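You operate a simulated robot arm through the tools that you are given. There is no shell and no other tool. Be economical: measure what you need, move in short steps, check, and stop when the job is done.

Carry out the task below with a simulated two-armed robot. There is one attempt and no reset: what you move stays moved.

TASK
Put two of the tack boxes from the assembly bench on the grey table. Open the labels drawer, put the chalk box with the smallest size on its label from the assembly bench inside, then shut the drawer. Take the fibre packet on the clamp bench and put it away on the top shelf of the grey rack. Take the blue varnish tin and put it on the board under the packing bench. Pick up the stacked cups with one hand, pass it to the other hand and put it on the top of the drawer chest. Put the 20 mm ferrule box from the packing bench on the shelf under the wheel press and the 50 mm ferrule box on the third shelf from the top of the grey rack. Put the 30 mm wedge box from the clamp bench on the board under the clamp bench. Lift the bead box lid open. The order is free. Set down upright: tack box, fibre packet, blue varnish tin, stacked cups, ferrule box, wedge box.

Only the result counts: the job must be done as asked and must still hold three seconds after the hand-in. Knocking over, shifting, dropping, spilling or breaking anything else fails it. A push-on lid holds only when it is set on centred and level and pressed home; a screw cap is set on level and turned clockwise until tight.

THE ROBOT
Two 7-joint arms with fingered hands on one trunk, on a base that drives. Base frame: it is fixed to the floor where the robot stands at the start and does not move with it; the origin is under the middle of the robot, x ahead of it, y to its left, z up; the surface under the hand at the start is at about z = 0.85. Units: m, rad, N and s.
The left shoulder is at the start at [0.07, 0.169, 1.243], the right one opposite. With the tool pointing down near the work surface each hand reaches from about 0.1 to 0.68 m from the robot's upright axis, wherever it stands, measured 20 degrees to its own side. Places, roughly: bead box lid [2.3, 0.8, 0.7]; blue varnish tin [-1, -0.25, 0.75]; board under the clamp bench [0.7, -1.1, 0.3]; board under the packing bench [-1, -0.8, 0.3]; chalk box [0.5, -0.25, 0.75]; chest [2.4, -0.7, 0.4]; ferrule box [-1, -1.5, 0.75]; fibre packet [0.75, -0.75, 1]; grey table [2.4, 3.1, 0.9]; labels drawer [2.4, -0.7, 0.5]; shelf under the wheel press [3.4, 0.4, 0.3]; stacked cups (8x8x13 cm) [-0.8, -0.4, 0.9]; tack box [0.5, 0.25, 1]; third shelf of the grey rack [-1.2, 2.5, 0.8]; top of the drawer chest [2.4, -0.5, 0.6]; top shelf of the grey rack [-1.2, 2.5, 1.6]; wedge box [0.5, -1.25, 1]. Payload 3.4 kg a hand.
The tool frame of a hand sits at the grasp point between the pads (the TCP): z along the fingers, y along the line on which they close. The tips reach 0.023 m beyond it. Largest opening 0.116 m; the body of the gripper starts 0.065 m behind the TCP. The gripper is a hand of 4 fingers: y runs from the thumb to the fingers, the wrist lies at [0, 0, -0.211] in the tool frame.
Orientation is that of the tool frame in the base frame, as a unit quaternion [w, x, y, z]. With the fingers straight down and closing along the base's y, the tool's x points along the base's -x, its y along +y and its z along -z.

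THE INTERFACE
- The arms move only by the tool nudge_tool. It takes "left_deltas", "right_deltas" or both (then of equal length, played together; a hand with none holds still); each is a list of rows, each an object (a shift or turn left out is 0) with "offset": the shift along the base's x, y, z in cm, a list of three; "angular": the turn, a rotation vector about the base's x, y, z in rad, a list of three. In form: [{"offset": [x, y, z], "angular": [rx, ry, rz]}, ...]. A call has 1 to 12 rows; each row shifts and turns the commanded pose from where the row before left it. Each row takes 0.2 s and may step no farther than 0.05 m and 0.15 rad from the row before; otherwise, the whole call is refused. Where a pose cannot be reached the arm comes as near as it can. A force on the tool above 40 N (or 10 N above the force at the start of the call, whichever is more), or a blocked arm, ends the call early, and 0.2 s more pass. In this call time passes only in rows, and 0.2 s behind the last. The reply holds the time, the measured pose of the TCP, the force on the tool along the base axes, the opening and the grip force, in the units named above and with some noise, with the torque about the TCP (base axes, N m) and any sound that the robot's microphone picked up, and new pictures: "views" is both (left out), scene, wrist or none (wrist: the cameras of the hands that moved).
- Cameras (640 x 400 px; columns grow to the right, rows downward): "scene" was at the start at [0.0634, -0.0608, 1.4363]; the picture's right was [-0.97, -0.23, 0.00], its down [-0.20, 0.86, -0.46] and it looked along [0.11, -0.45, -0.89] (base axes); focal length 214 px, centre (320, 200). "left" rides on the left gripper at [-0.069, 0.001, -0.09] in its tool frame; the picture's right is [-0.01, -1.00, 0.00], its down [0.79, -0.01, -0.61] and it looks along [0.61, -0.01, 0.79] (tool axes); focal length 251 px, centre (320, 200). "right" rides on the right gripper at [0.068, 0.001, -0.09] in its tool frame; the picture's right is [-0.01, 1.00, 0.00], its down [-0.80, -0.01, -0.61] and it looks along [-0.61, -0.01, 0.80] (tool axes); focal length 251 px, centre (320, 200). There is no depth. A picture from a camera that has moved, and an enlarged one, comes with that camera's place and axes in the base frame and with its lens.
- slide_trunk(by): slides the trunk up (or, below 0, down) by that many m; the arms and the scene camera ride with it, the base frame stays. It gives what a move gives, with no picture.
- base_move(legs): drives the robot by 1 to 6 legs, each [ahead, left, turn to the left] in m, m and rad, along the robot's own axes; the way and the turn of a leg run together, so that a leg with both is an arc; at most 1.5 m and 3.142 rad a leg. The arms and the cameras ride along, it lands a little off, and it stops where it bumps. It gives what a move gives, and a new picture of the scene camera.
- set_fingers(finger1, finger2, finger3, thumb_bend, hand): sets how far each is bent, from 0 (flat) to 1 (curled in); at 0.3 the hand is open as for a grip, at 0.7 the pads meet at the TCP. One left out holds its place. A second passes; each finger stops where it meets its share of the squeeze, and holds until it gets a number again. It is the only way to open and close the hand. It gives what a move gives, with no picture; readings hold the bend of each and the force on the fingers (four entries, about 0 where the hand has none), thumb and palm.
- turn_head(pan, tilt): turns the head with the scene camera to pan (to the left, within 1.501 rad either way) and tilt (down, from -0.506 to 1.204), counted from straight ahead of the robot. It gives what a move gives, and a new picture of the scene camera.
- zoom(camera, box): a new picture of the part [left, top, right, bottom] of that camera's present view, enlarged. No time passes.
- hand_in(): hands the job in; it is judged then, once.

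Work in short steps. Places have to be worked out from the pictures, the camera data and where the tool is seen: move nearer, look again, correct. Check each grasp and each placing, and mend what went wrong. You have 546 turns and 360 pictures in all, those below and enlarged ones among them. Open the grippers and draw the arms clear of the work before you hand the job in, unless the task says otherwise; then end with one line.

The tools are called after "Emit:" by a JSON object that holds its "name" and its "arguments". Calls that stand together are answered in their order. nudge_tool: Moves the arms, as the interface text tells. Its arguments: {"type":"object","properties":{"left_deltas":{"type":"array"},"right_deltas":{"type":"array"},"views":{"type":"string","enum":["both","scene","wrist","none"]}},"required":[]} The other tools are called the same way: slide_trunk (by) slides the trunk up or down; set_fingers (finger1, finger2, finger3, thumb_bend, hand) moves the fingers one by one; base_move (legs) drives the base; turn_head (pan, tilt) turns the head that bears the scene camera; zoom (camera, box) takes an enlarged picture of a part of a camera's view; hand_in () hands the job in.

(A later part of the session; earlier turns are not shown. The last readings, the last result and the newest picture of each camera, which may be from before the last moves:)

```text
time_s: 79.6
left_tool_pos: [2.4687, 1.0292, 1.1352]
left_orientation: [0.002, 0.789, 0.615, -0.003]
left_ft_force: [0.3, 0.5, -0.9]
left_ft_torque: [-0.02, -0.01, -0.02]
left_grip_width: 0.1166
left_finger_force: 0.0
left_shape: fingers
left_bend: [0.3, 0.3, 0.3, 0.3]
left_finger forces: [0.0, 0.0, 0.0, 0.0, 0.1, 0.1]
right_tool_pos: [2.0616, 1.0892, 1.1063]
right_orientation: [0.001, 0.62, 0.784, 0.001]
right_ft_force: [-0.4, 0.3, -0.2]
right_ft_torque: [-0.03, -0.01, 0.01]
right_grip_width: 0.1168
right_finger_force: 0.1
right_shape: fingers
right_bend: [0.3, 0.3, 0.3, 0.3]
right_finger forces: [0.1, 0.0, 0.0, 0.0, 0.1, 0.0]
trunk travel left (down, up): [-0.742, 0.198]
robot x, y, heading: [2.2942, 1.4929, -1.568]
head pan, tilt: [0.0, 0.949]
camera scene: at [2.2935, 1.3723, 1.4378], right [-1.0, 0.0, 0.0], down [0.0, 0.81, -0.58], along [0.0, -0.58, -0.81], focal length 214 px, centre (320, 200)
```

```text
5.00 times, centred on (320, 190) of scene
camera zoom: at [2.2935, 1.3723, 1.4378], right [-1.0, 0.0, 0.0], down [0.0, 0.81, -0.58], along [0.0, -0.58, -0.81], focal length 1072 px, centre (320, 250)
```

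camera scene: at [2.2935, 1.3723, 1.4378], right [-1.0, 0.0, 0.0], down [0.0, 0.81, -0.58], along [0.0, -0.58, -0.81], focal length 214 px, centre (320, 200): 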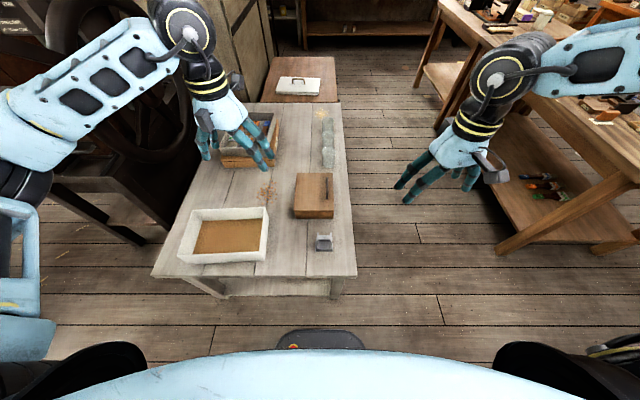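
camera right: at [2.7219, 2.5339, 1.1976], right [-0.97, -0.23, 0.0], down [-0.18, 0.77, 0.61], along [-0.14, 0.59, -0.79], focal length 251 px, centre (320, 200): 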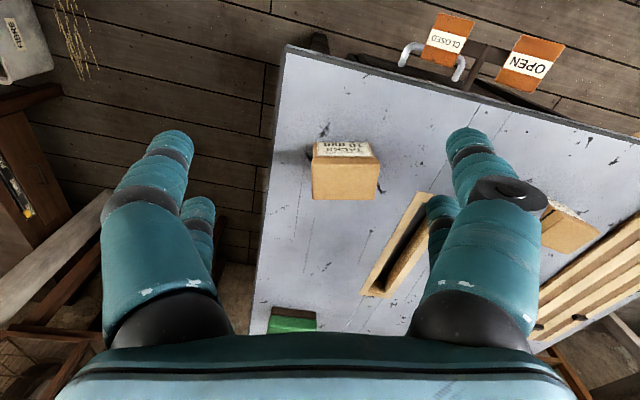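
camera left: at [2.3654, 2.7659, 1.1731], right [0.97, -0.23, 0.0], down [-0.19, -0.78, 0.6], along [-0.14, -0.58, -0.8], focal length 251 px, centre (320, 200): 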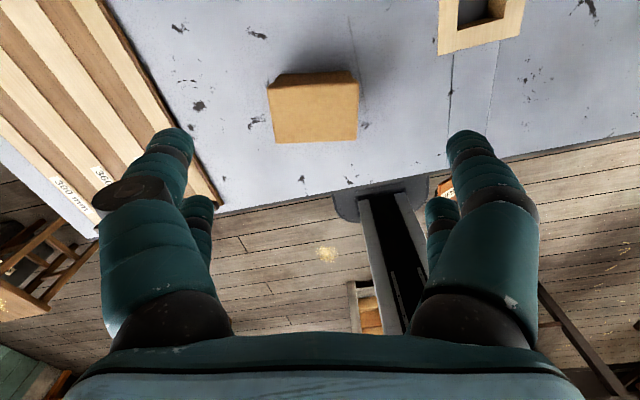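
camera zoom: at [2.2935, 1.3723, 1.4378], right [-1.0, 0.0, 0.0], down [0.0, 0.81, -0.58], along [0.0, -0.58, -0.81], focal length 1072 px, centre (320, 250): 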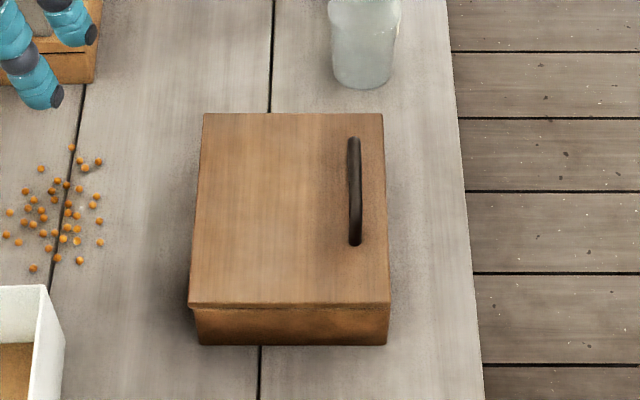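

Triangulated: handle bar ≈[2.262, 0.78 (±0.055), 0.70], lid spans x 2.233–2.405. I move 0.1 m closer and lower the trunk 0.2 m.

Emit:
{"name": "base_move", "arguments": {"legs": [[0.1, 0.0, 0]]}}

Emit:
{"name": "slide_trunk", "arguments": {"by": -0.2}}

Emit:
{"name": "nudge_tool", "arguments": {"left_deltas": [{"offset": [-4.0, -2.5, 0], "angular": [0, 0, 0.124]}, {"offset": [-4.0, -2.5, 0], "angular": [0, 0, 0.124]}, {"offset": [-4.0, -3, 0]}, {"offset": [-4, -3, 0]}, {"offset": [-4, -3, 0]}], "views": "both"}}

```text
time_s: 80.7
left_tool_pos: [2.4699, 0.9325, 1.1358]
left_orientation: [0.003, 0.789, 0.614, -0.004]
left_ft_force: [0.2, 0.2, -0.1]
left_ft_torque: [0.01, -0.04, 0.01]
left_grip_width: 0.1167
left_finger_force: 0.1
left_shape: fingers
left_bend: [0.3, 0.3, 0.3, 0.3]
left_finger forces: [0.1, 0.1, 0.0, 0.1, 0.0, 0.0]
right_tool_pos: [2.0628, 0.9918, 1.1061]
right_orientation: [0.001, 0.621, 0.784, 0.0]
right_ft_force: [-0.7, -0.1, 0.5]
right_ft_torque: [0.0, -0.01, 0.03]
right_grip_width: 0.1169
right_finger_force: 0.1
right_shape: fingers
right_bend: [0.3, 0.3, 0.3, 0.3]
right_finger forces: [0.0, 0.0, 0.0, 0.0, 0.1, 0.1]
trunk travel left (down, up): [-0.742, 0.198]
robot x, y, heading: [2.2975, 1.3944, -1.567]
head pan, tilt: [0.0, 0.949]
camera scene: at [2.2941, 1.2753, 1.438], right [-1.0, 0.0, 0.0], down [0.0, 0.81, -0.58], along [0.0, -0.58, -0.81], focal length 214 px, centre (320, 200)
```

scene: 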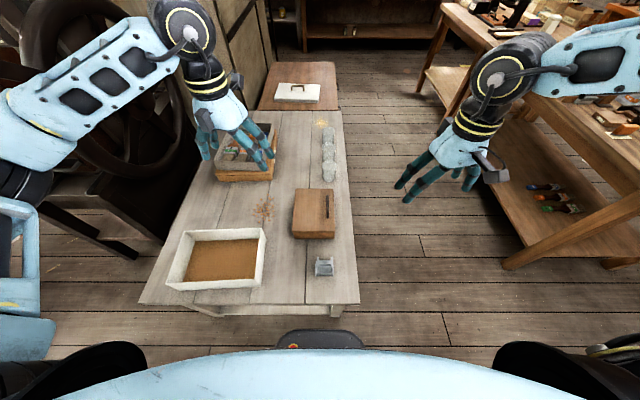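

```text
time_s: 82.9
left_tool_pos: [2.4701, 0.9298, 0.9349]
left_orientation: [0.002, 0.789, 0.614, -0.005]
left_ft_force: [0.5, 1.4, 0.0]
left_ft_torque: [-0.02, 0.01, 0.02]
left_grip_width: 0.1166
left_finger_force: 0.0
left_shape: fingers
left_bend: [0.3, 0.3, 0.3, 0.3]
left_finger forces: [0.1, 0.1, 0.0, 0.0, 0.1, 0.0]
right_tool_pos: [2.0634, 0.9903, 0.9049]
right_orientation: [0.001, 0.62, 0.784, 0.0]
right_ft_force: [0.5, -0.4, 1.0]
right_ft_torque: [0.0, 0.0, -0.02]
right_grip_width: 0.1164
right_finger_force: 0.1
right_shape: fingers
right_bend: [0.3, 0.3, 0.3, 0.3]
right_finger forces: [0.0, 0.1, 0.1, 0.1, 0.0, 0.0]
trunk travel left (down, up): [-0.542, 0.398]
robot x, y, heading: [2.2939, 1.3971, -1.567]
head pan, tilt: [0.0, 0.949]
```

```text
time_s: 84.1
left_tool_pos: [2.2882, 0.8094, 0.936]
left_orientation: [0.004, 0.709, 0.705, -0.006]
left_ft_force: [1.1, 0.6, -0.1]
left_ft_torque: [0.0, 0.02, 0.01]
left_grip_width: 0.1168
left_finger_force: 0.0
left_shape: fingers
left_bend: [0.3, 0.3, 0.3, 0.3]
left_finger forces: [0.0, 0.0, 0.0, 0.0, 0.0, 0.0]
left hand out of reach, approached as far as the arm can: row 5
right_tool_pos: [2.062, 0.9908, 0.906]
right_orientation: [0.0, 0.621, 0.784, -0.001]
right_ft_force: [-0.1, 0.1, 0.2]
right_ft_torque: [0.0, 0.0, -0.01]
right_grip_width: 0.1165
right_finger_force: 0.1
right_shape: fingers
right_bend: [0.3, 0.3, 0.3, 0.3]
right_finger forces: [0.0, 0.1, 0.0, 0.1, 0.0, 0.1]
trunk travel left (down, up): [-0.542, 0.398]
robot x, y, heading: [2.2964, 1.3957, -1.57]
head pan, tilt: [0.0, 0.949]
camera scene: at [2.2935, 1.2742, 1.2379], right [-1.0, 0.0, 0.0], down [0.0, 0.81, -0.58], along [0.0, -0.58, -0.81], focal length 214 px, centre (320, 200)
camera left: at [2.2903, 0.7404, 1.0273], right [-1.0, -0.01, 0.0], down [0.0, 0.8, 0.6], along [0.0, 0.6, -0.8], focal length 251 px, centre (320, 200)
```

scene: 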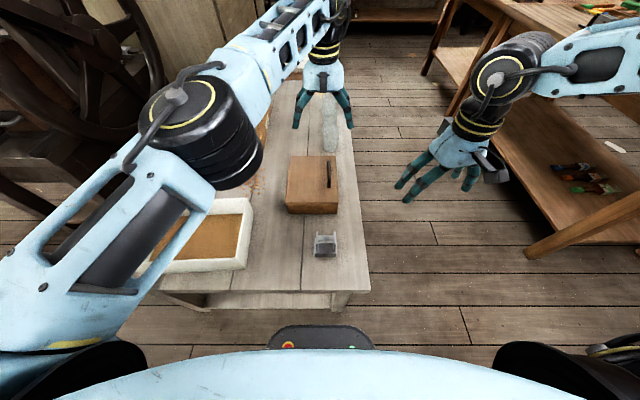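
left: 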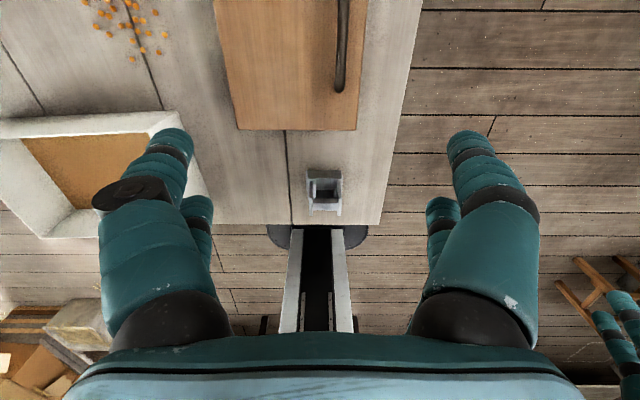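

The left arm prefers targets on its own side; I shift the base 0.15 m to the right (−x).

Emit:
{"name": "base_move", "arguments": {"legs": [[0, -0.15, 0]]}}

Emit:
{"name": "nudge_tool", "arguments": {"left_deltas": [{"offset": [4.2, -1.1, -3]}, {"offset": [4.2, -1.1, -3]}, {"offset": [4.2, -1.1, -3]}], "views": "both"}}

```text
time_s: 85.5
left_tool_pos: [2.1395, 0.8067, 0.9361]
left_orientation: [0.004, 0.707, 0.707, -0.005]
left_ft_force: [-1.1, 0.3, -0.3]
left_ft_torque: [0.02, -0.03, -0.01]
left_grip_width: 0.1172
left_finger_force: 0.1
left_shape: fingers
left_bend: [0.3, 0.3, 0.3, 0.3]
left_finger forces: [0.0, 0.0, 0.0, 0.0, 0.0, 0.1]
right_tool_pos: [1.9123, 0.9894, 0.9055]
right_orientation: [0.002, 0.62, 0.785, 0.0]
right_ft_force: [-0.9, 0.2, 0.3]
right_ft_torque: [0.01, -0.04, 0.0]
right_grip_width: 0.1166
right_finger_force: 0.1
right_shape: fingers
right_bend: [0.3, 0.3, 0.3, 0.3]
right_finger forces: [0.0, 0.1, 0.1, 0.0, 0.1, 0.0]
trunk travel left (down, up): [-0.542, 0.398]
robot x, y, heading: [2.145, 1.3933, -1.57]
head pan, tilt: [0.0, 0.949]
camera scene: at [2.1436, 1.2732, 1.2378], right [-1.0, 0.0, 0.0], down [0.0, 0.81, -0.58], along [0.0, -0.58, -0.81], focal length 214 px, centre (320, 200)
```

scene: 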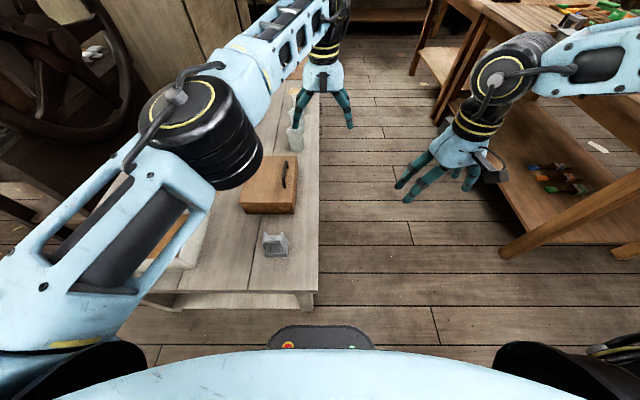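

```text
refused: row 1 steps farther than a row can; nothing moved
```

Emit:
{"name": "nudge_tool", "arguments": {"left_deltas": [{"offset": [3.15, -0.9, -2.2]}, {"offset": [3.15, -0.9, -2.2]}, {"offset": [3.15, -0.9, -2.2]}, {"offset": [3.15, -0.9, -2.2]}], "views": "both"}}

```text
time_s: 86.5
left_tool_pos: [2.2666, 0.7716, 0.8465]
left_orientation: [0.003, 0.708, 0.706, -0.005]
left_ft_force: [0.3, -0.1, -0.8]
left_ft_torque: [0.03, -0.02, 0.02]
left_grip_width: 0.1168
left_finger_force: 0.1
left_shape: fingers
left_bend: [0.3, 0.3, 0.3, 0.3]
left_finger forces: [0.0, 0.1, 0.0, 0.1, 0.1, 0.1]
right_tool_pos: [1.913, 0.9895, 0.9057]
right_orientation: [0.0, 0.62, 0.784, 0.0]
right_ft_force: [-0.3, 0.9, -0.1]
right_ft_torque: [-0.03, 0.02, 0.01]
right_grip_width: 0.1166
right_finger_force: 0.1
right_shape: fingers
right_bend: [0.3, 0.3, 0.3, 0.3]
right_finger forces: [0.0, 0.0, 0.0, 0.1, 0.0, 0.0]
trunk travel left (down, up): [-0.542, 0.398]
robot x, y, heading: [2.1453, 1.3951, -1.567]
head pan, tilt: [0.0, 0.949]
camera scene: at [2.1447, 1.2728, 1.2378], right [-1.0, 0.0, 0.0], down [0.0, 0.81, -0.58], along [0.0, -0.58, -0.81], focal length 214 px, centre (320, 200)
camera left: at [2.2683, 0.7036, 0.9382], right [-1.0, -0.01, 0.0], down [0.0, 0.8, 0.6], along [-0.01, 0.6, -0.8], focal length 251 px, centre (320, 200)
```

scene: 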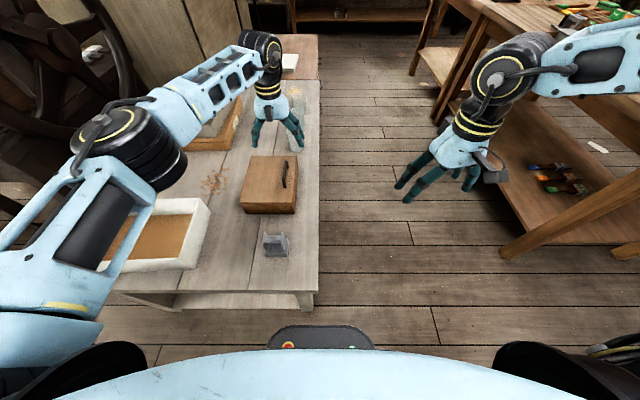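
left: 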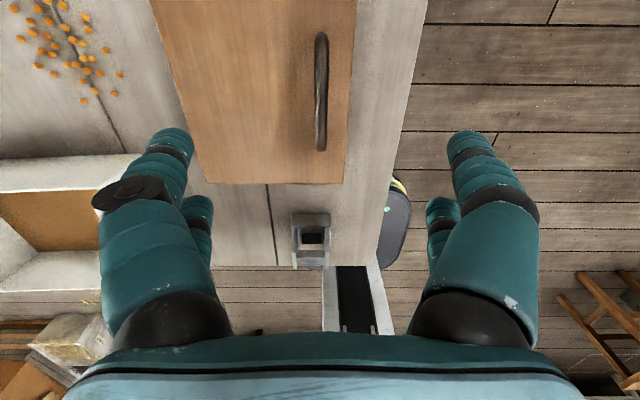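

TCP is right over the bar (centre [2.265,0.77]). I narrow the fingers and descend to z≈0.735, then look.

Emit:
{"name": "set_fingers", "arguments": {"hand": "left", "finger1": 0.52, "finger2": 0.52, "finger3": 0.52, "thumb_bend": 0.52}}

Emit:
{"name": "nudge_tool", "arguments": {"left_deltas": [{"offset": [0, 0, -4]}, {"offset": [0, 0, -4]}, {"offset": [0, 0, -3]}], "views": "wrist"}}

```text
time_s: 87.5
left_tool_pos: [2.266, 0.7709, 0.8483]
left_orientation: [0.003, 0.707, 0.707, -0.005]
left_ft_force: [0.6, 0.2, 0.1]
left_ft_torque: [-0.02, 0.0, 0.0]
left_grip_width: 0.0529
left_finger_force: 0.1
left_shape: fingers
left_bend: [0.52, 0.52, 0.52, 0.52]
left_finger forces: [0.0, 0.0, 0.0, 0.0, 0.1, 0.0]
right_tool_pos: [1.9128, 0.9897, 0.9059]
right_orientation: [0.001, 0.621, 0.784, -0.001]
right_ft_force: [-0.2, 0.2, 0.2]
right_ft_torque: [0.0, -0.04, -0.02]
right_grip_width: 0.1166
right_finger_force: 0.1
right_shape: fingers
right_bend: [0.3, 0.3, 0.3, 0.3]
right_finger forces: [0.0, 0.0, 0.0, 0.0, 0.0, 0.1]
trunk travel left (down, up): [-0.542, 0.398]
robot x, y, heading: [2.1477, 1.3952, -1.57]
head pan, tilt: [0.0, 0.949]
```

```text
time_s: 88.3
left_tool_pos: [2.2669, 0.7709, 0.7375]
left_orientation: [0.003, 0.707, 0.707, -0.006]
left_ft_force: [0.1, 0.7, 0.1]
left_ft_torque: [0.02, 0.01, 0.02]
left_grip_width: 0.053
left_finger_force: 0.0
left_shape: fingers
left_bend: [0.52, 0.52, 0.52, 0.52]
left_finger forces: [0.1, 0.1, 0.0, 0.0, 0.0, 0.0]
right_tool_pos: [1.9123, 0.99, 0.9054]
right_orientation: [0.0, 0.621, 0.784, -0.001]
right_ft_force: [0.6, 0.5, -0.2]
right_ft_torque: [-0.01, 0.0, 0.02]
right_grip_width: 0.1167
right_finger_force: 0.2
right_shape: fingers
right_bend: [0.3, 0.3, 0.3, 0.3]
right_finger forces: [0.0, 0.0, 0.0, 0.0, 0.0, 0.0]
trunk travel left (down, up): [-0.542, 0.398]
robot x, y, heading: [2.1437, 1.3974, -1.567]
head pan, tilt: [0.0, 0.949]
camera left: at [2.2672, 0.7023, 0.8279], right [-1.0, -0.01, 0.0], down [-0.01, 0.8, 0.6], along [-0.01, 0.6, -0.8], focal length 251 px, centre (320, 200)
```

left: 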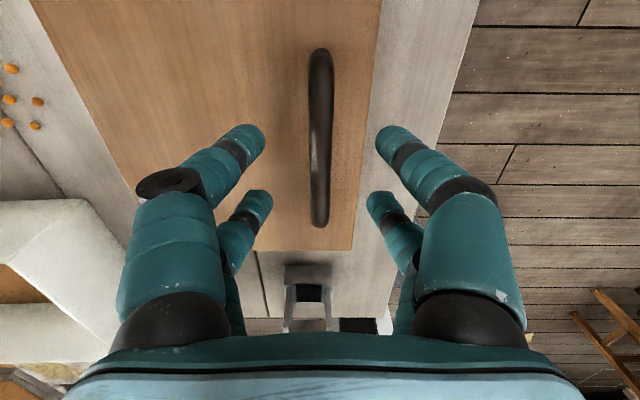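

Descend another ~3 cm and close on the bar.

Emit:
{"name": "nudge_tool", "arguments": {"left_deltas": [{"offset": [0, 0, -1.5]}, {"offset": [0, 0, -1.0]}, {"offset": [0, 0, -0.7]}], "views": "wrist"}}

Emit:
{"name": "set_fingers", "arguments": {"hand": "left", "finger1": 0.75, "finger2": 0.75, "finger3": 0.75, "thumb_bend": 0.75}}

```text
time_s: 89.1
left_tool_pos: [2.2652, 0.7708, 0.7054]
left_orientation: [0.004, 0.707, 0.707, -0.004]
left_ft_force: [0.3, 0.7, 0.0]
left_ft_torque: [-0.04, 0.01, 0.02]
left_grip_width: 0.053
left_finger_force: 0.1
left_shape: fingers
left_bend: [0.52, 0.52, 0.52, 0.52]
left_finger forces: [0.0, 0.0, 0.0, 0.0, 0.0, 0.0]
right_tool_pos: [1.9129, 0.9909, 0.9063]
right_orientation: [0.001, 0.62, 0.784, -0.001]
right_ft_force: [-0.2, 0.3, -0.2]
right_ft_torque: [0.01, 0.01, -0.01]
right_grip_width: 0.1167
right_finger_force: 0.1
right_shape: fingers
right_bend: [0.3, 0.3, 0.3, 0.3]
right_finger forces: [0.0, 0.1, 0.0, 0.0, 0.1, 0.0]
trunk travel left (down, up): [-0.542, 0.398]
robot x, y, heading: [2.1466, 1.3944, -1.566]
head pan, tilt: [0.0, 0.949]
camera left: at [2.2675, 0.703, 0.796], right [-1.0, -0.01, 0.0], down [-0.01, 0.8, 0.6], along [-0.01, 0.6, -0.8], focal length 251 px, centre (320, 200)
```

left: 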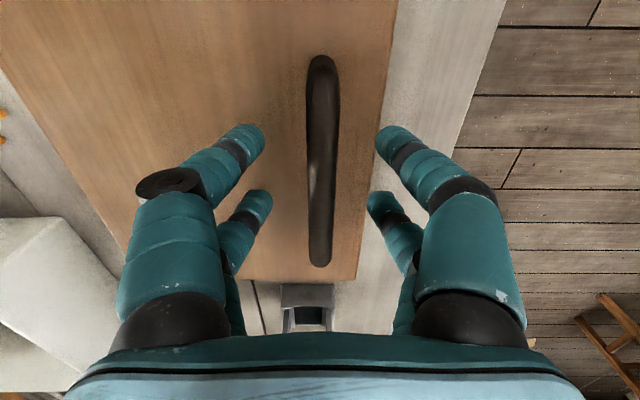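

```text
time_s: 90.1
left_tool_pos: [2.2654, 0.7703, 0.7062]
left_orientation: [0.003, 0.707, 0.707, -0.005]
left_ft_force: [-0.1, 0.7, -0.3]
left_ft_torque: [0.0, -0.01, -0.02]
left_grip_width: 0.0001
left_finger_force: 0.1
left_shape: fingers
left_bend: [0.73, 0.73, 0.73, 0.72]
left_finger forces: [0.0, 0.0, 0.0, 0.1, 0.0, 0.1]
right_tool_pos: [1.913, 0.9905, 0.9053]
right_orientation: [0.001, 0.62, 0.785, -0.001]
right_ft_force: [0.3, 0.7, -0.2]
right_ft_torque: [0.02, 0.0, 0.0]
right_grip_width: 0.1165
right_finger_force: 0.0
right_shape: fingers
right_bend: [0.3, 0.3, 0.3, 0.3]
right_finger forces: [0.0, 0.0, 0.0, 0.1, 0.0, 0.0]
trunk travel left (down, up): [-0.542, 0.398]
robot x, y, heading: [2.146, 1.3945, -1.566]
head pan, tilt: [0.0, 0.949]
```

Closed on nothing, so the bar lies lower. I look at the closed fingers.

Emit:
{"name": "zoom", "arguments": {"camera": "left", "box": [160, 40, 480, 300]}}

Emit:
{"name": "zoom", "arguments": {"camera": "scene", "box": [220, 100, 320, 220]}}

```text
1.54 times, centred on (320, 170) of left
camera zoom: at [2.2675, 0.703, 0.7961], right [-1.0, -0.01, 0.0], down [-0.01, 0.8, 0.6], along [-0.01, 0.6, -0.8], focal length 387 px, centre (320, 246)
```

zoom: 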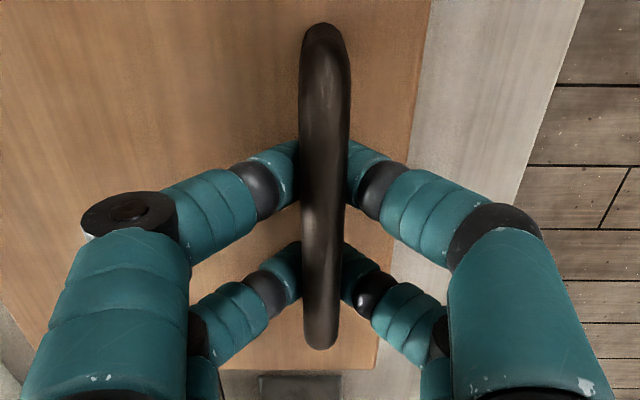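

```text
3.33 times, centred on (270, 160) of scene
camera zoom: at [2.1438, 1.2731, 1.2378], right [-1.0, 0.0, 0.0], down [0.0, 0.81, -0.58], along [0.0, -0.58, -0.81], focal length 715 px, centre (487, 333)
```

zoom: 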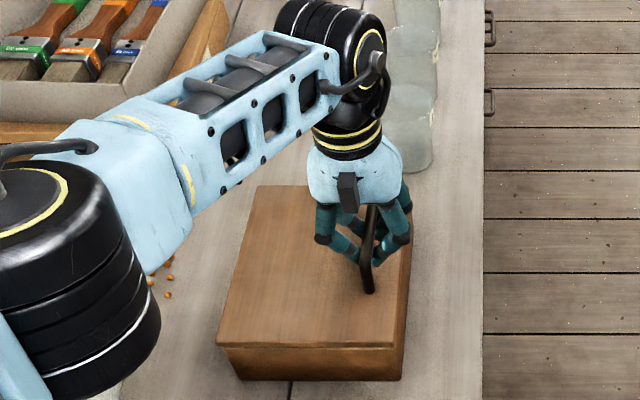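

The fingers closed beneath the bar — it's hooked, which is ideal for lifting. I raise along the lid's arc (hinge ≈x 2.405) while tilting the hand.

Emit:
{"name": "nudge_tool", "arguments": {"left_deltas": [{"offset": [0.63, 0, 1.92], "angular": [0, 0.1, 0]}, {"offset": [0.87, 0, 1.8], "angular": [0, 0.1, 0]}, {"offset": [1.13, 0, 1.67], "angular": [0, 0.1, 0]}, {"offset": [1.35, 0, 1.5], "angular": [0, 0.1, 0]}, {"offset": [1.55, 0, 1.29], "angular": [0, 0.1, 0]}], "views": "both"}}

```text
time_s: 91.3
left_tool_pos: [2.3219, 0.7689, 0.7869]
left_orientation: [-0.172, 0.683, 0.686, -0.181]
left_ft_force: [3.2, 0.3, -5.8]
left_ft_torque: [0.03, 0.02, -0.02]
left_grip_width: 0.0003
left_finger_force: 2.6
left_shape: fingers
left_bend: [0.73, 0.73, 0.73, 0.73]
left_finger forces: [5.5, 0.1, 0.1, 0.0, 0.1, 0.0]
right_tool_pos: [1.9128, 0.9894, 0.9068]
right_orientation: [0.0, 0.621, 0.784, 0.001]
right_ft_force: [0.1, -0.6, 0.1]
right_ft_torque: [0.01, 0.0, 0.03]
right_grip_width: 0.1164
right_finger_force: 0.0
right_shape: fingers
right_bend: [0.3, 0.3, 0.3, 0.3]
right_finger forces: [0.1, 0.1, 0.0, 0.0, 0.0, 0.0]
trunk travel left (down, up): [-0.542, 0.398]
robot x, y, heading: [2.1422, 1.3966, -1.57]
head pan, tilt: [0.0, 0.949]
camera scene: at [2.1452, 1.2726, 1.2377], right [-1.0, 0.0, 0.0], down [0.0, 0.81, -0.58], along [0.0, -0.58, -0.81], focal length 214 px, centre (320, 200)
camera left: at [2.3673, 0.7025, 0.8663], right [-0.88, -0.01, 0.48], down [0.28, 0.8, 0.53], along [-0.39, 0.6, -0.7], focal length 251 px, centre (320, 200)
```

scene: 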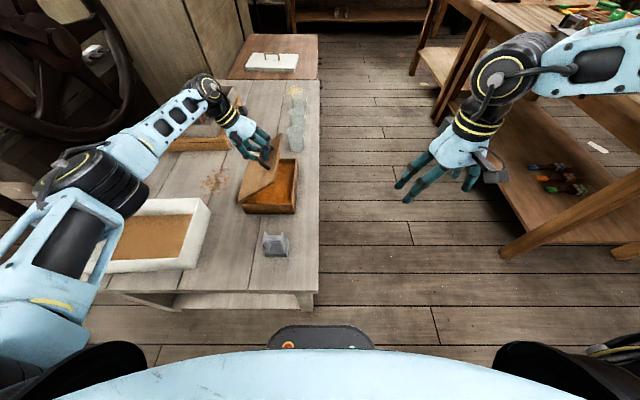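
left: 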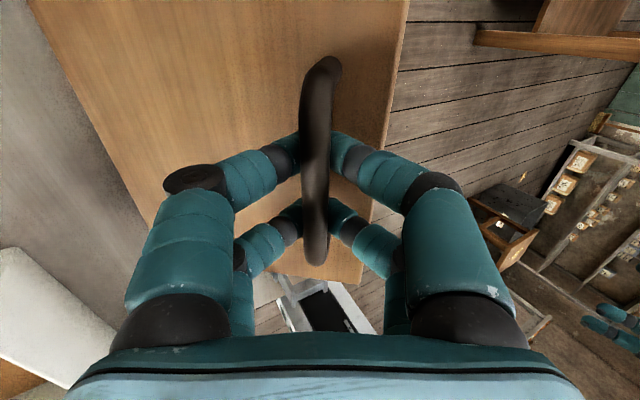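

The lid is at ~40°. Continue along the arc.

Emit:
{"name": "nudge_tool", "arguments": {"left_deltas": [{"offset": [1.7, 0, 1.1], "angular": [0, 0.12, 0]}, {"offset": [1.84, 0, 0.85], "angular": [0, 0.12, 0]}, {"offset": [1.94, 0, 0.54], "angular": [0, 0.12, 0]}, {"offset": [1.99, 0, 0.28], "angular": [0, 0.12, 0]}, {"offset": [2.02, 0, 0], "angular": [0, 0.12, 0]}], "views": "both"}}

```text
time_s: 92.5
left_tool_pos: [2.3998, 0.785, 0.8189]
left_orientation: [-0.351, 0.604, 0.614, -0.367]
left_ft_force: [1.0, -26.2, -13.2]
left_ft_torque: [-0.31, -0.08, 0.18]
left_grip_width: 0.0
left_finger_force: 16.2
left_shape: fingers
left_bend: [0.72, 0.72, 0.74, 0.74]
left_finger forces: [8.5, 17.9, 6.2, 0.0, 0.0, 0.0]
left hand out of reach, approached as far as the arm can: row 4, 5
right_tool_pos: [1.9115, 0.9869, 0.9043]
right_orientation: [-0.001, 0.621, 0.783, 0.001]
right_ft_force: [-0.4, 0.9, 0.4]
right_ft_torque: [-0.06, -0.01, -0.01]
right_grip_width: 0.1165
right_finger_force: 0.1
right_shape: fingers
right_bend: [0.3, 0.3, 0.3, 0.3]
right_finger forces: [0.0, 0.0, 0.1, 0.0, 0.0, 0.0]
trunk travel left (down, up): [-0.542, 0.398]
robot x, y, heading: [2.1454, 1.3964, -1.573]
head pan, tilt: [0.0, 0.949]
stopped in row 5 (left hand): the force on the tool passed its limit at 48 N (the readings are from after the stop); the commanded pose is now the measured one
camera scene: at [2.1446, 1.2675, 1.2372], right [-1.0, 0.0, 0.0], down [0.0, 0.82, -0.58], along [0.0, -0.58, -0.82], focal length 214 px, centre (320, 200)
camera left: at [2.4812, 0.7192, 0.8624], right [-0.48, -0.01, 0.88], down [0.51, 0.81, 0.29], along [-0.71, 0.59, -0.39], focal length 251 px, centre (320, 200)
```

scene: 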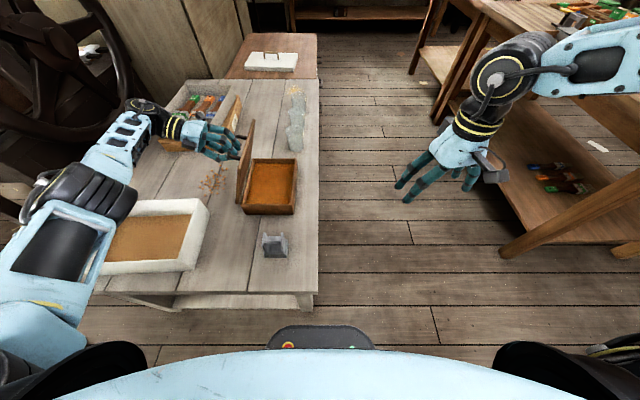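
left: 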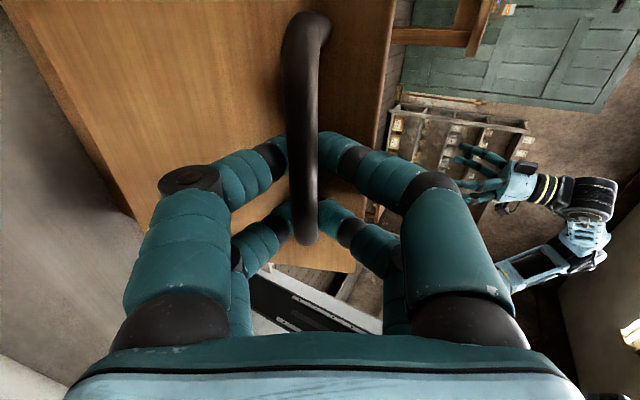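

The lid is ~80° open; the arm is at its limit. A base shift of 5 cm to the left (+x) and 1.5 cm forward carries the hooked lid past vertical.

Emit:
{"name": "base_move", "arguments": {"legs": [[0.015, 0.05, 0]]}}

```text
time_s: 93.4
left_tool_pos: [2.4488, 0.7746, 0.8211]
left_orientation: [-0.353, 0.606, 0.612, -0.367]
left_ft_force: [-4.8, 8.9, -19.1]
left_ft_torque: [0.18, 0.12, -0.02]
left_grip_width: 0.0058
left_finger_force: 9.2
left_shape: fingers
left_bend: [0.64, 0.64, 0.75, 0.75]
left_finger forces: [9.7, 9.3, 0.5, 0.0, 0.0, 0.1]
right_tool_pos: [1.9619, 0.9738, 0.9065]
right_orientation: [0.0, 0.621, 0.784, 0.0]
right_ft_force: [-0.1, -0.1, 0.2]
right_ft_torque: [-0.02, 0.05, -0.02]
right_grip_width: 0.117
right_finger_force: 0.0
right_shape: fingers
right_bend: [0.3, 0.3, 0.3, 0.3]
right_finger forces: [0.0, 0.1, 0.0, 0.0, 0.1, 0.0]
trunk travel left (down, up): [-0.542, 0.398]
robot x, y, heading: [2.197, 1.3798, -1.568]
head pan, tilt: [0.0, 0.949]
camera scene: at [2.1941, 1.2559, 1.2376], right [-1.0, 0.0, 0.0], down [0.0, 0.81, -0.58], along [0.0, -0.58, -0.81], focal length 214 px, centre (320, 200)
```

scene: 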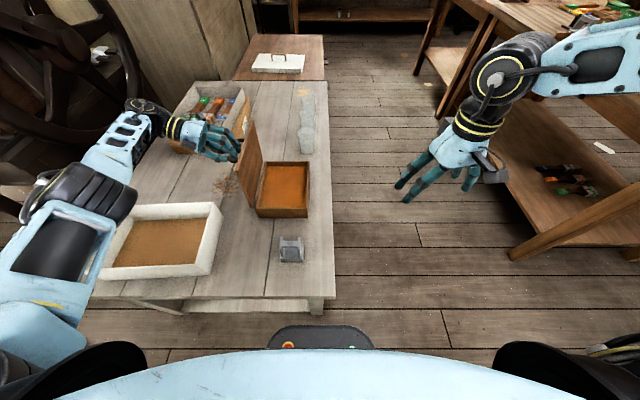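

The lid is past vertical. I lower slightly along the arc to relieve the pull and open it a bit further.

Emit:
{"name": "nudge_tool", "arguments": {"left_deltas": [{"offset": [0.8, 0, -1.0], "angular": [0, 0.05, 0]}, {"offset": [1.0, 0, -1.0], "angular": [0, 0.05, 0]}], "views": "both"}}

```text
time_s: 94.0
left_tool_pos: [2.4559, 0.7835, 0.8093]
left_orientation: [-0.375, 0.585, 0.596, -0.403]
left_ft_force: [-2.1, -19.8, -3.8]
left_ft_torque: [0.04, 0.06, 0.16]
left_grip_width: 0.0
left_finger_force: 15.2
left_shape: fingers
left_bend: [0.7, 0.7, 0.75, 0.74]
left_finger forces: [5.6, 4.5, 18.4, 0.1, 1.9, 0.0]
left hand out of reach, approached as far as the arm can: row 1, 2
right_tool_pos: [1.9613, 0.9736, 0.9057]
right_orientation: [0.0, 0.621, 0.784, 0.001]
right_ft_force: [1.2, 1.2, 0.5]
right_ft_torque: [0.0, 0.02, 0.02]
right_grip_width: 0.1165
right_finger_force: 0.0
right_shape: fingers
right_bend: [0.3, 0.3, 0.3, 0.3]
right_finger forces: [0.0, 0.0, 0.0, 0.0, 0.0, 0.0]
trunk travel left (down, up): [-0.542, 0.398]
robot x, y, heading: [2.1955, 1.3775, -1.573]
head pan, tilt: [0.0, 0.949]
stopped in row 2 (left hand): the force on the tool passed its limit at 67 N (the readings are from after the stop); the commanded pose is now the measured one
camera scene: at [2.1945, 1.2546, 1.2377], right [-1.0, 0.0, 0.0], down [0.0, 0.81, -0.58], along [0.0, -0.58, -0.81], focal length 214 px, centre (320, 200)
camera left: at [2.5411, 0.7189, 0.8476], right [-0.4, 0.0, 0.92], down [0.53, 0.82, 0.23], along [-0.75, 0.57, -0.32], focal length 251 px, centre (320, 200)
```

scene: 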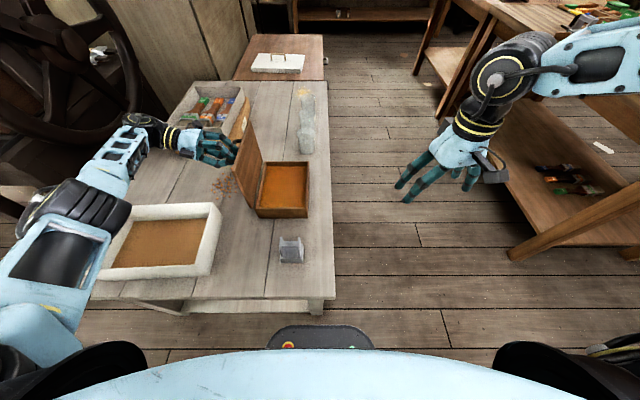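
left: 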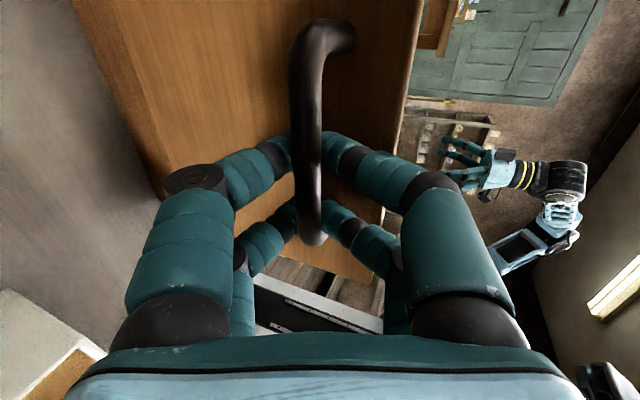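

Lid is at ~105°. I open the fingers to unhook, then withdraw along the hand's axis.

Emit:
{"name": "set_fingers", "arguments": {"hand": "left", "finger1": 0.5, "finger2": 0.5, "finger3": 0.5, "thumb_bend": 0.5}}

Emit:
{"name": "nudge_tool", "arguments": {"left_deltas": [{"offset": [1.5, 0, 0.8]}, {"offset": [2, 0, 1]}, {"offset": [2, 0, 1]}], "views": "both"}}

```text
time_s: 95.0
left_tool_pos: [2.4542, 0.7869, 0.8129]
left_orientation: [-0.375, 0.586, 0.595, -0.402]
left_ft_force: [0.3, 0.1, 0.2]
left_ft_torque: [0.03, 0.0, 0.02]
left_grip_width: 0.0574
left_finger_force: 0.0
left_shape: fingers
left_bend: [0.5, 0.5, 0.5, 0.5]
left_finger forces: [0.1, 0.1, 0.0, 0.0, 0.1, 0.0]
right_tool_pos: [1.96, 0.9754, 0.9064]
right_orientation: [0.001, 0.622, 0.783, -0.001]
right_ft_force: [-0.4, -0.2, 0.6]
right_ft_torque: [0.01, 0.02, 0.04]
right_grip_width: 0.1167
right_finger_force: 0.1
right_shape: fingers
right_bend: [0.3, 0.3, 0.3, 0.3]
right_finger forces: [0.1, 0.1, 0.0, 0.0, 0.0, 0.0]
trunk travel left (down, up): [-0.542, 0.398]
robot x, y, heading: [2.1963, 1.3776, -1.575]
head pan, tilt: [0.0, 0.949]
```

```text
time_s: 95.8
left_tool_pos: [2.5057, 0.7987, 0.8476]
left_orientation: [-0.375, 0.586, 0.595, -0.402]
left_ft_force: [0.0, 0.6, 0.4]
left_ft_torque: [0.04, 0.02, 0.01]
left_grip_width: 0.0576
left_finger_force: 0.0
left_shape: fingers
left_bend: [0.5, 0.5, 0.5, 0.5]
left_finger forces: [0.0, 0.0, 0.0, 0.0, 0.0, 0.0]
left hand out of reach, approached as far as the arm can: row 2, 3
right_tool_pos: [1.9604, 0.9758, 0.9046]
right_orientation: [0.0, 0.622, 0.783, 0.0]
right_ft_force: [0.2, -0.3, -0.2]
right_ft_torque: [-0.02, -0.03, 0.02]
right_grip_width: 0.1168
right_finger_force: 0.1
right_shape: fingers
right_bend: [0.3, 0.3, 0.3, 0.3]
right_finger forces: [0.1, 0.0, 0.1, 0.1, 0.1, 0.0]
trunk travel left (down, up): [-0.542, 0.398]
robot x, y, heading: [2.1957, 1.3796, -1.577]
head pan, tilt: [0.0, 0.949]
camera scene: at [2.1931, 1.258, 1.2379], right [-1.0, 0.0, 0.0], down [0.0, 0.81, -0.58], along [0.0, -0.58, -0.81], focal length 214 px, centre (320, 200)
camera left: at [2.591, 0.7339, 0.8848], right [-0.4, 0.0, 0.92], down [0.53, 0.82, 0.23], along [-0.75, 0.58, -0.32], focal length 251 px, centre (320, 200)
```

scene: 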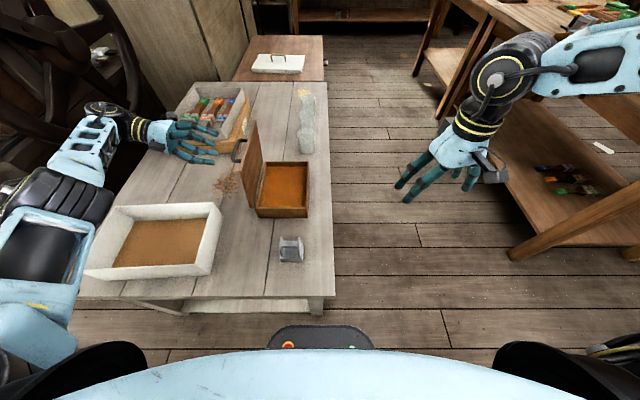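
left: 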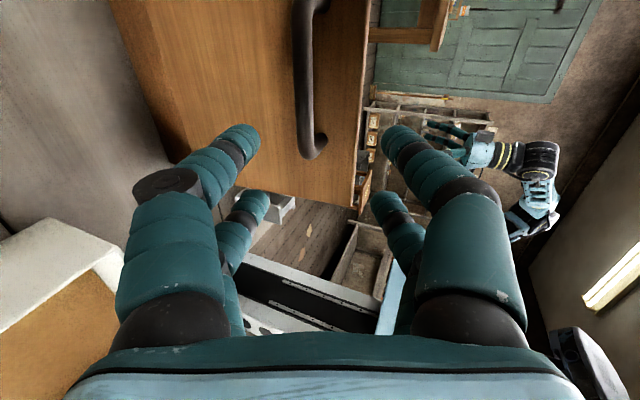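

The lid stands open by itself. I raise the trunk to clear everything, then straighten the hand.

Emit:
{"name": "slide_trunk", "arguments": {"by": 0.2}}

Emit:
{"name": "nudge_tool", "arguments": {"left_deltas": [{"offset": [0, 2, 2], "angular": [0, -0.14, 0]}, {"offset": [0, 2, 1], "angular": [0, -0.14, 0]}, {"offset": [0, 2, 1], "angular": [0, -0.14, 0]}, {"offset": [0, 2, 1], "angular": [0, -0.14, 0]}, {"offset": [0, 2, 1], "angular": [0, -0.14, 0]}, {"offset": [0, 2, 0], "angular": [0, -0.14, 0]}, {"offset": [0, 2, 0], "angular": [0, -0.14, 0]}, {"offset": [0, 2, 0], "angular": [0, -0.14, 0]}], "views": "scene"}}

```text
time_s: 98.0
left_tool_pos: [2.5044, 0.7978, 1.048]
left_orientation: [-0.375, 0.586, 0.595, -0.402]
left_ft_force: [0.2, 0.7, 0.0]
left_ft_torque: [-0.05, 0.0, 0.0]
left_grip_width: 0.0576
left_finger_force: 0.2
left_shape: fingers
left_bend: [0.5, 0.5, 0.5, 0.5]
left_finger forces: [0.0, 0.0, 0.1, 0.0, 0.1, 0.1]
right_tool_pos: [1.9604, 0.976, 1.1058]
right_orientation: [0.0, 0.622, 0.783, -0.001]
right_ft_force: [-0.1, -0.5, 0.3]
right_ft_torque: [-0.02, 0.02, -0.01]
right_grip_width: 0.1167
right_finger_force: 0.0
right_shape: fingers
right_bend: [0.3, 0.3, 0.3, 0.3]
right_finger forces: [0.1, 0.1, 0.0, 0.1, 0.0, 0.0]
trunk travel left (down, up): [-0.742, 0.198]
robot x, y, heading: [2.1916, 1.3785, -1.571]
head pan, tilt: [0.0, 0.949]
```

```text
time_s: 99.8
left_tool_pos: [2.5047, 0.9592, 1.1075]
left_orientation: [-0.001, 0.71, 0.703, -0.028]
left_ft_force: [0.9, 0.5, 0.3]
left_ft_torque: [0.01, 0.04, 0.0]
left_grip_width: 0.0579
left_finger_force: 0.0
left_shape: fingers
left_bend: [0.5, 0.5, 0.5, 0.5]
left_finger forces: [0.0, 0.1, 0.0, 0.0, 0.0, 0.1]
right_tool_pos: [1.9612, 0.9757, 1.1064]
right_orientation: [0.0, 0.621, 0.783, 0.0]
right_ft_force: [-1.2, -0.7, 1.2]
right_ft_torque: [0.0, -0.04, -0.03]
right_grip_width: 0.1164
right_finger_force: 0.0
right_shape: fingers
right_bend: [0.3, 0.3, 0.3, 0.3]
right_finger forces: [0.0, 0.0, 0.1, 0.1, 0.1, 0.0]
trunk travel left (down, up): [-0.742, 0.198]
robot x, y, heading: [2.1919, 1.3813, -1.572]
head pan, tilt: [0.0, 0.949]
camera scene: at [2.1919, 1.258, 1.4379], right [-1.0, 0.0, 0.0], down [0.0, 0.81, -0.58], along [0.0, -0.58, -0.81], focal length 214 px, centre (320, 200)
```

scene: 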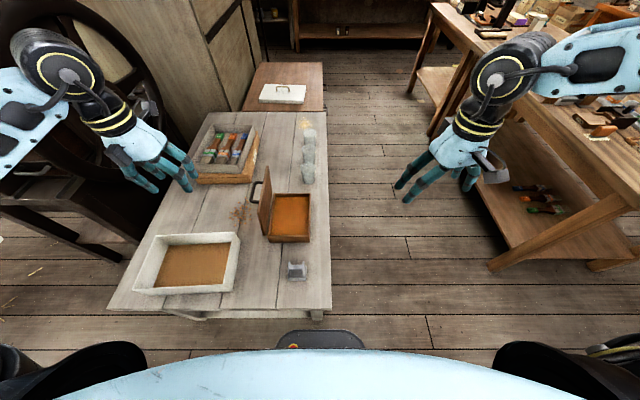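

Bead box done. Next the packing bench: strafe back past the bench end, then face −x and look.

Emit:
{"name": "base_move", "arguments": {"legs": [[-0.07, 0, 0], [0, -1.5, 0], [0, -0.8, 0], [0, 0, -1.57], [0, 0.9, 0]]}}

Emit:
{"name": "turn_head", "arguments": {"pan": 0.6, "tilt": 0.6}}

```text
time_s: 119.9
left_tool_pos: [-0.5549, 0.2626, 1.1074]
left_orientation: [-0.021, 0.999, -0.019, -0.019]
left_ft_force: [-1.0, 0.2, 0.2]
left_ft_torque: [-0.01, -0.01, 0.02]
left_grip_width: 0.0579
left_finger_force: 0.1
left_shape: fingers
left_bend: [0.5, 0.5, 0.5, 0.5]
left_finger forces: [0.1, 0.1, 0.1, 0.0, 0.0, 0.1]
right_tool_pos: [-0.521, 0.8067, 1.1065]
right_orientation: [0.001, 0.995, 0.1, -0.001]
right_ft_force: [-0.1, 0.2, -0.3]
right_ft_torque: [0.0, 0.01, -0.02]
right_grip_width: 0.1167
right_finger_force: 0.1
right_shape: fingers
right_bend: [0.3, 0.3, 0.3, 0.3]
right_finger forces: [0.1, 0.1, 0.0, 0.0, 0.1, 0.0]
trunk travel left (down, up): [-0.742, 0.198]
robot x, y, heading: [-0.1221, 0.5604, 3.103]
head pan, tilt: [0.0, 0.949]
camera scene: at [-0.2494, 0.5664, 1.4378], right [0.03, 1.0, 0.0], down [0.81, -0.03, -0.58], along [-0.58, 0.02, -0.81], focal length 214 px, centre (320, 200)
```

scene: 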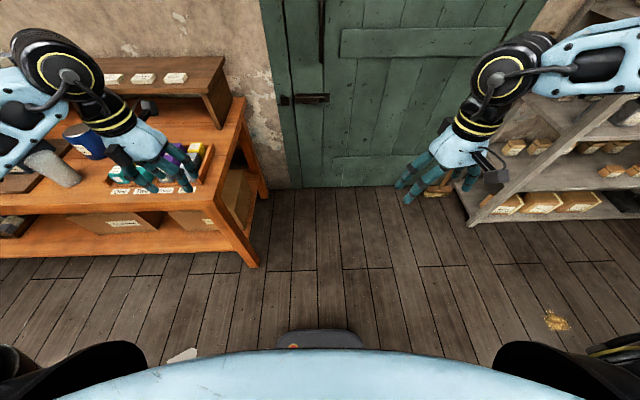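

```text
time_s: 120.9
left_tool_pos: [-0.5541, 0.2627, 1.1061]
left_orientation: [-0.022, 0.999, -0.02, -0.018]
left_ft_force: [0.3, -0.3, -0.2]
left_ft_torque: [0.03, 0.0, 0.01]
left_grip_width: 0.0577
left_finger_force: 0.0
left_shape: fingers
left_bend: [0.5, 0.5, 0.5, 0.5]
left_finger forces: [0.1, 0.0, 0.0, 0.0, 0.0, 0.0]
right_tool_pos: [-0.5223, 0.8058, 1.1062]
right_orientation: [0.0, 0.995, 0.1, -0.001]
right_ft_force: [0.2, 0.4, 0.6]
right_ft_torque: [0.0, -0.02, -0.01]
right_grip_width: 0.1167
right_finger_force: 0.0
right_shape: fingers
right_bend: [0.3, 0.3, 0.3, 0.3]
right_finger forces: [0.0, 0.0, 0.0, 0.0, 0.0, 0.1]
trunk travel left (down, up): [-0.742, 0.198]
robot x, y, heading: [-0.1268, 0.5579, 3.107]
head pan, tilt: [0.6, 0.6]
camera scene: at [-0.2513, 0.5162, 1.4662], right [-0.54, 0.84, 0.0], down [0.48, 0.3, -0.82], along [-0.7, -0.44, -0.57], focal length 214 px, centre (320, 200)
```

scene: 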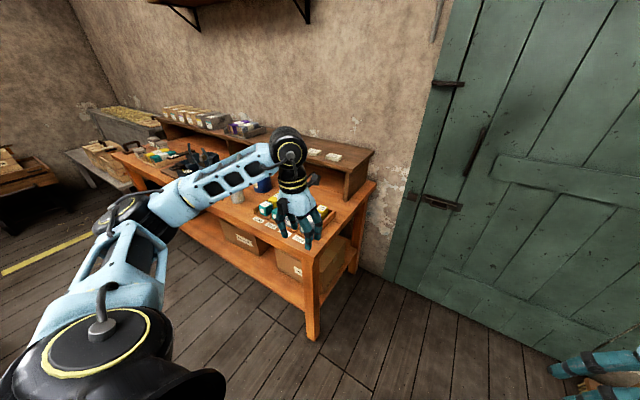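

Bench front edge ≈ x −0.73. I strafe left along it to y≈−0.25 and look down.

Emit:
{"name": "base_move", "arguments": {"legs": [[0, 0.85, 0.035]]}}

Emit:
{"name": "turn_head", "arguments": {"pan": 0.0, "tilt": 0.85}}

```text
time_s: 125.4
left_tool_pos: [-0.557, -0.6045, 1.1058]
left_orientation: [-0.021, 1.0, -0.003, -0.019]
left_ft_force: [0.0, 0.4, -0.3]
left_ft_torque: [0.0, -0.02, 0.01]
left_grip_width: 0.0578
left_finger_force: 0.0
left_shape: fingers
left_bend: [0.5, 0.5, 0.5, 0.5]
left_finger forces: [0.1, 0.0, 0.1, 0.0, 0.0, 0.0]
right_tool_pos: [-0.5429, -0.0608, 1.106]
right_orientation: [0.0, 0.993, 0.116, -0.001]
right_ft_force: [-0.1, -0.1, 1.1]
right_ft_torque: [0.01, 0.02, 0.05]
right_grip_width: 0.1168
right_finger_force: 0.0
right_shape: fingers
right_bend: [0.3, 0.3, 0.3, 0.3]
right_finger forces: [0.1, 0.1, 0.1, 0.0, 0.0, 0.1]
trunk travel left (down, up): [-0.742, 0.198]
robot x, y, heading: [-0.1401, -0.2928, -3.145]
head pan, tilt: [0.6, 0.6]
camera scene: at [-0.2627, -0.3406, 1.4663], right [-0.57, 0.82, 0.0], down [0.47, 0.32, -0.83], along [-0.68, -0.47, -0.56], focal length 214 px, centre (320, 200)
```

scene: 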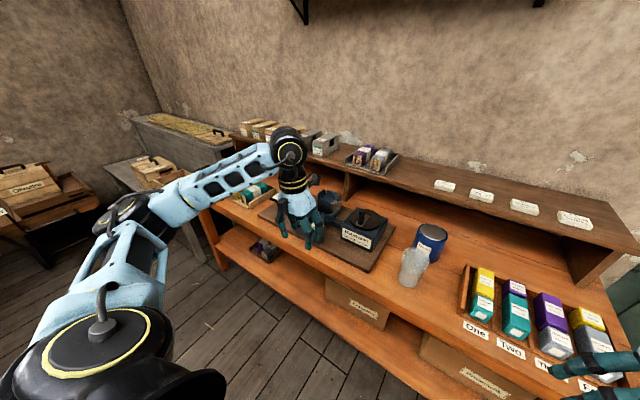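

```text
time_s: 126.4
left_tool_pos: [-0.557, -0.6041, 1.107]
left_orientation: [-0.021, 1.0, -0.003, -0.02]
left_ft_force: [-0.5, -0.4, -0.1]
left_ft_torque: [0.06, -0.01, 0.01]
left_grip_width: 0.0578
left_finger_force: 0.1
left_shape: fingers
left_bend: [0.5, 0.5, 0.5, 0.5]
left_finger forces: [0.1, 0.1, 0.0, 0.0, 0.0, 0.0]
right_tool_pos: [-0.5434, -0.06, 1.1052]
right_orientation: [0.0, 0.993, 0.115, -0.001]
right_ft_force: [0.3, 0.7, 0.5]
right_ft_torque: [-0.04, 0.04, -0.01]
right_grip_width: 0.1166
right_finger_force: 0.1
right_shape: fingers
right_bend: [0.3, 0.3, 0.3, 0.3]
right_finger forces: [0.0, 0.1, 0.1, 0.0, 0.0, 0.0]
trunk travel left (down, up): [-0.742, 0.198]
robot x, y, heading: [-0.1369, -0.2936, -3.14]
head pan, tilt: [0.0, 0.85]
camera scene: at [-0.268, -0.2913, 1.4454], right [0.0, 1.0, 0.0], down [0.75, 0.0, -0.66], along [-0.66, 0.0, -0.75], focal length 214 px, centre (320, 200)
```

scene: 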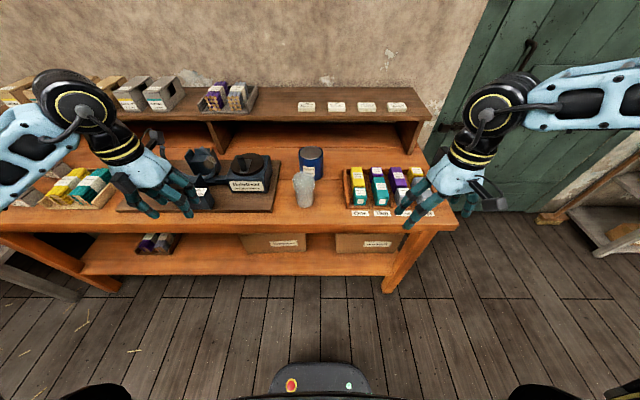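

Emit:
{"name": "zoom", "arguments": {"camera": "scene", "box": [200, 120, 440, 290]}}

Emit:
{"name": "zoom", "arguments": {"camera": "scene", "box": [0, 180, 280, 300]}}

```text
2.35 times, centred on (320, 205) of scene
camera zoom: at [-0.268, -0.2913, 1.4454], right [0.0, 1.0, 0.0], down [0.75, 0.0, -0.66], along [-0.66, 0.0, -0.75], focal length 505 px, centre (320, 188)
```

zoom: 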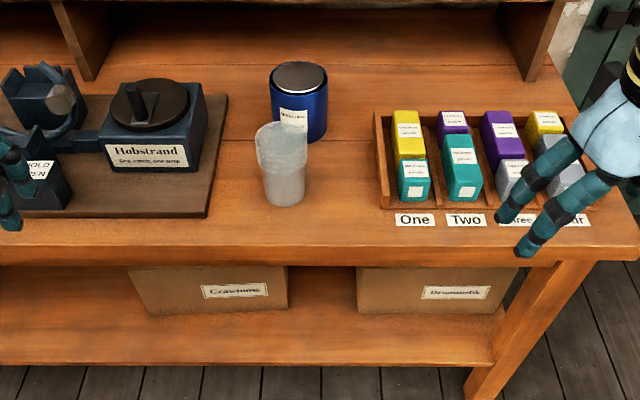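

```text
2.29 times, centred on (140, 240) of scene
camera zoom: at [-0.268, -0.2913, 1.4454], right [0.0, 1.0, 0.0], down [0.75, 0.0, -0.66], along [-0.66, 0.0, -0.75], focal length 490 px, centre (731, 109)
```

zoom: 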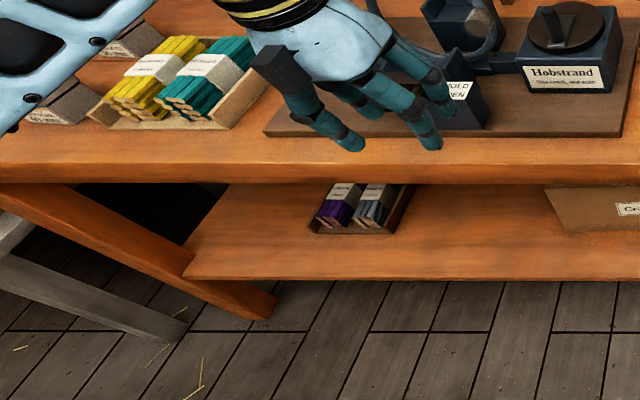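

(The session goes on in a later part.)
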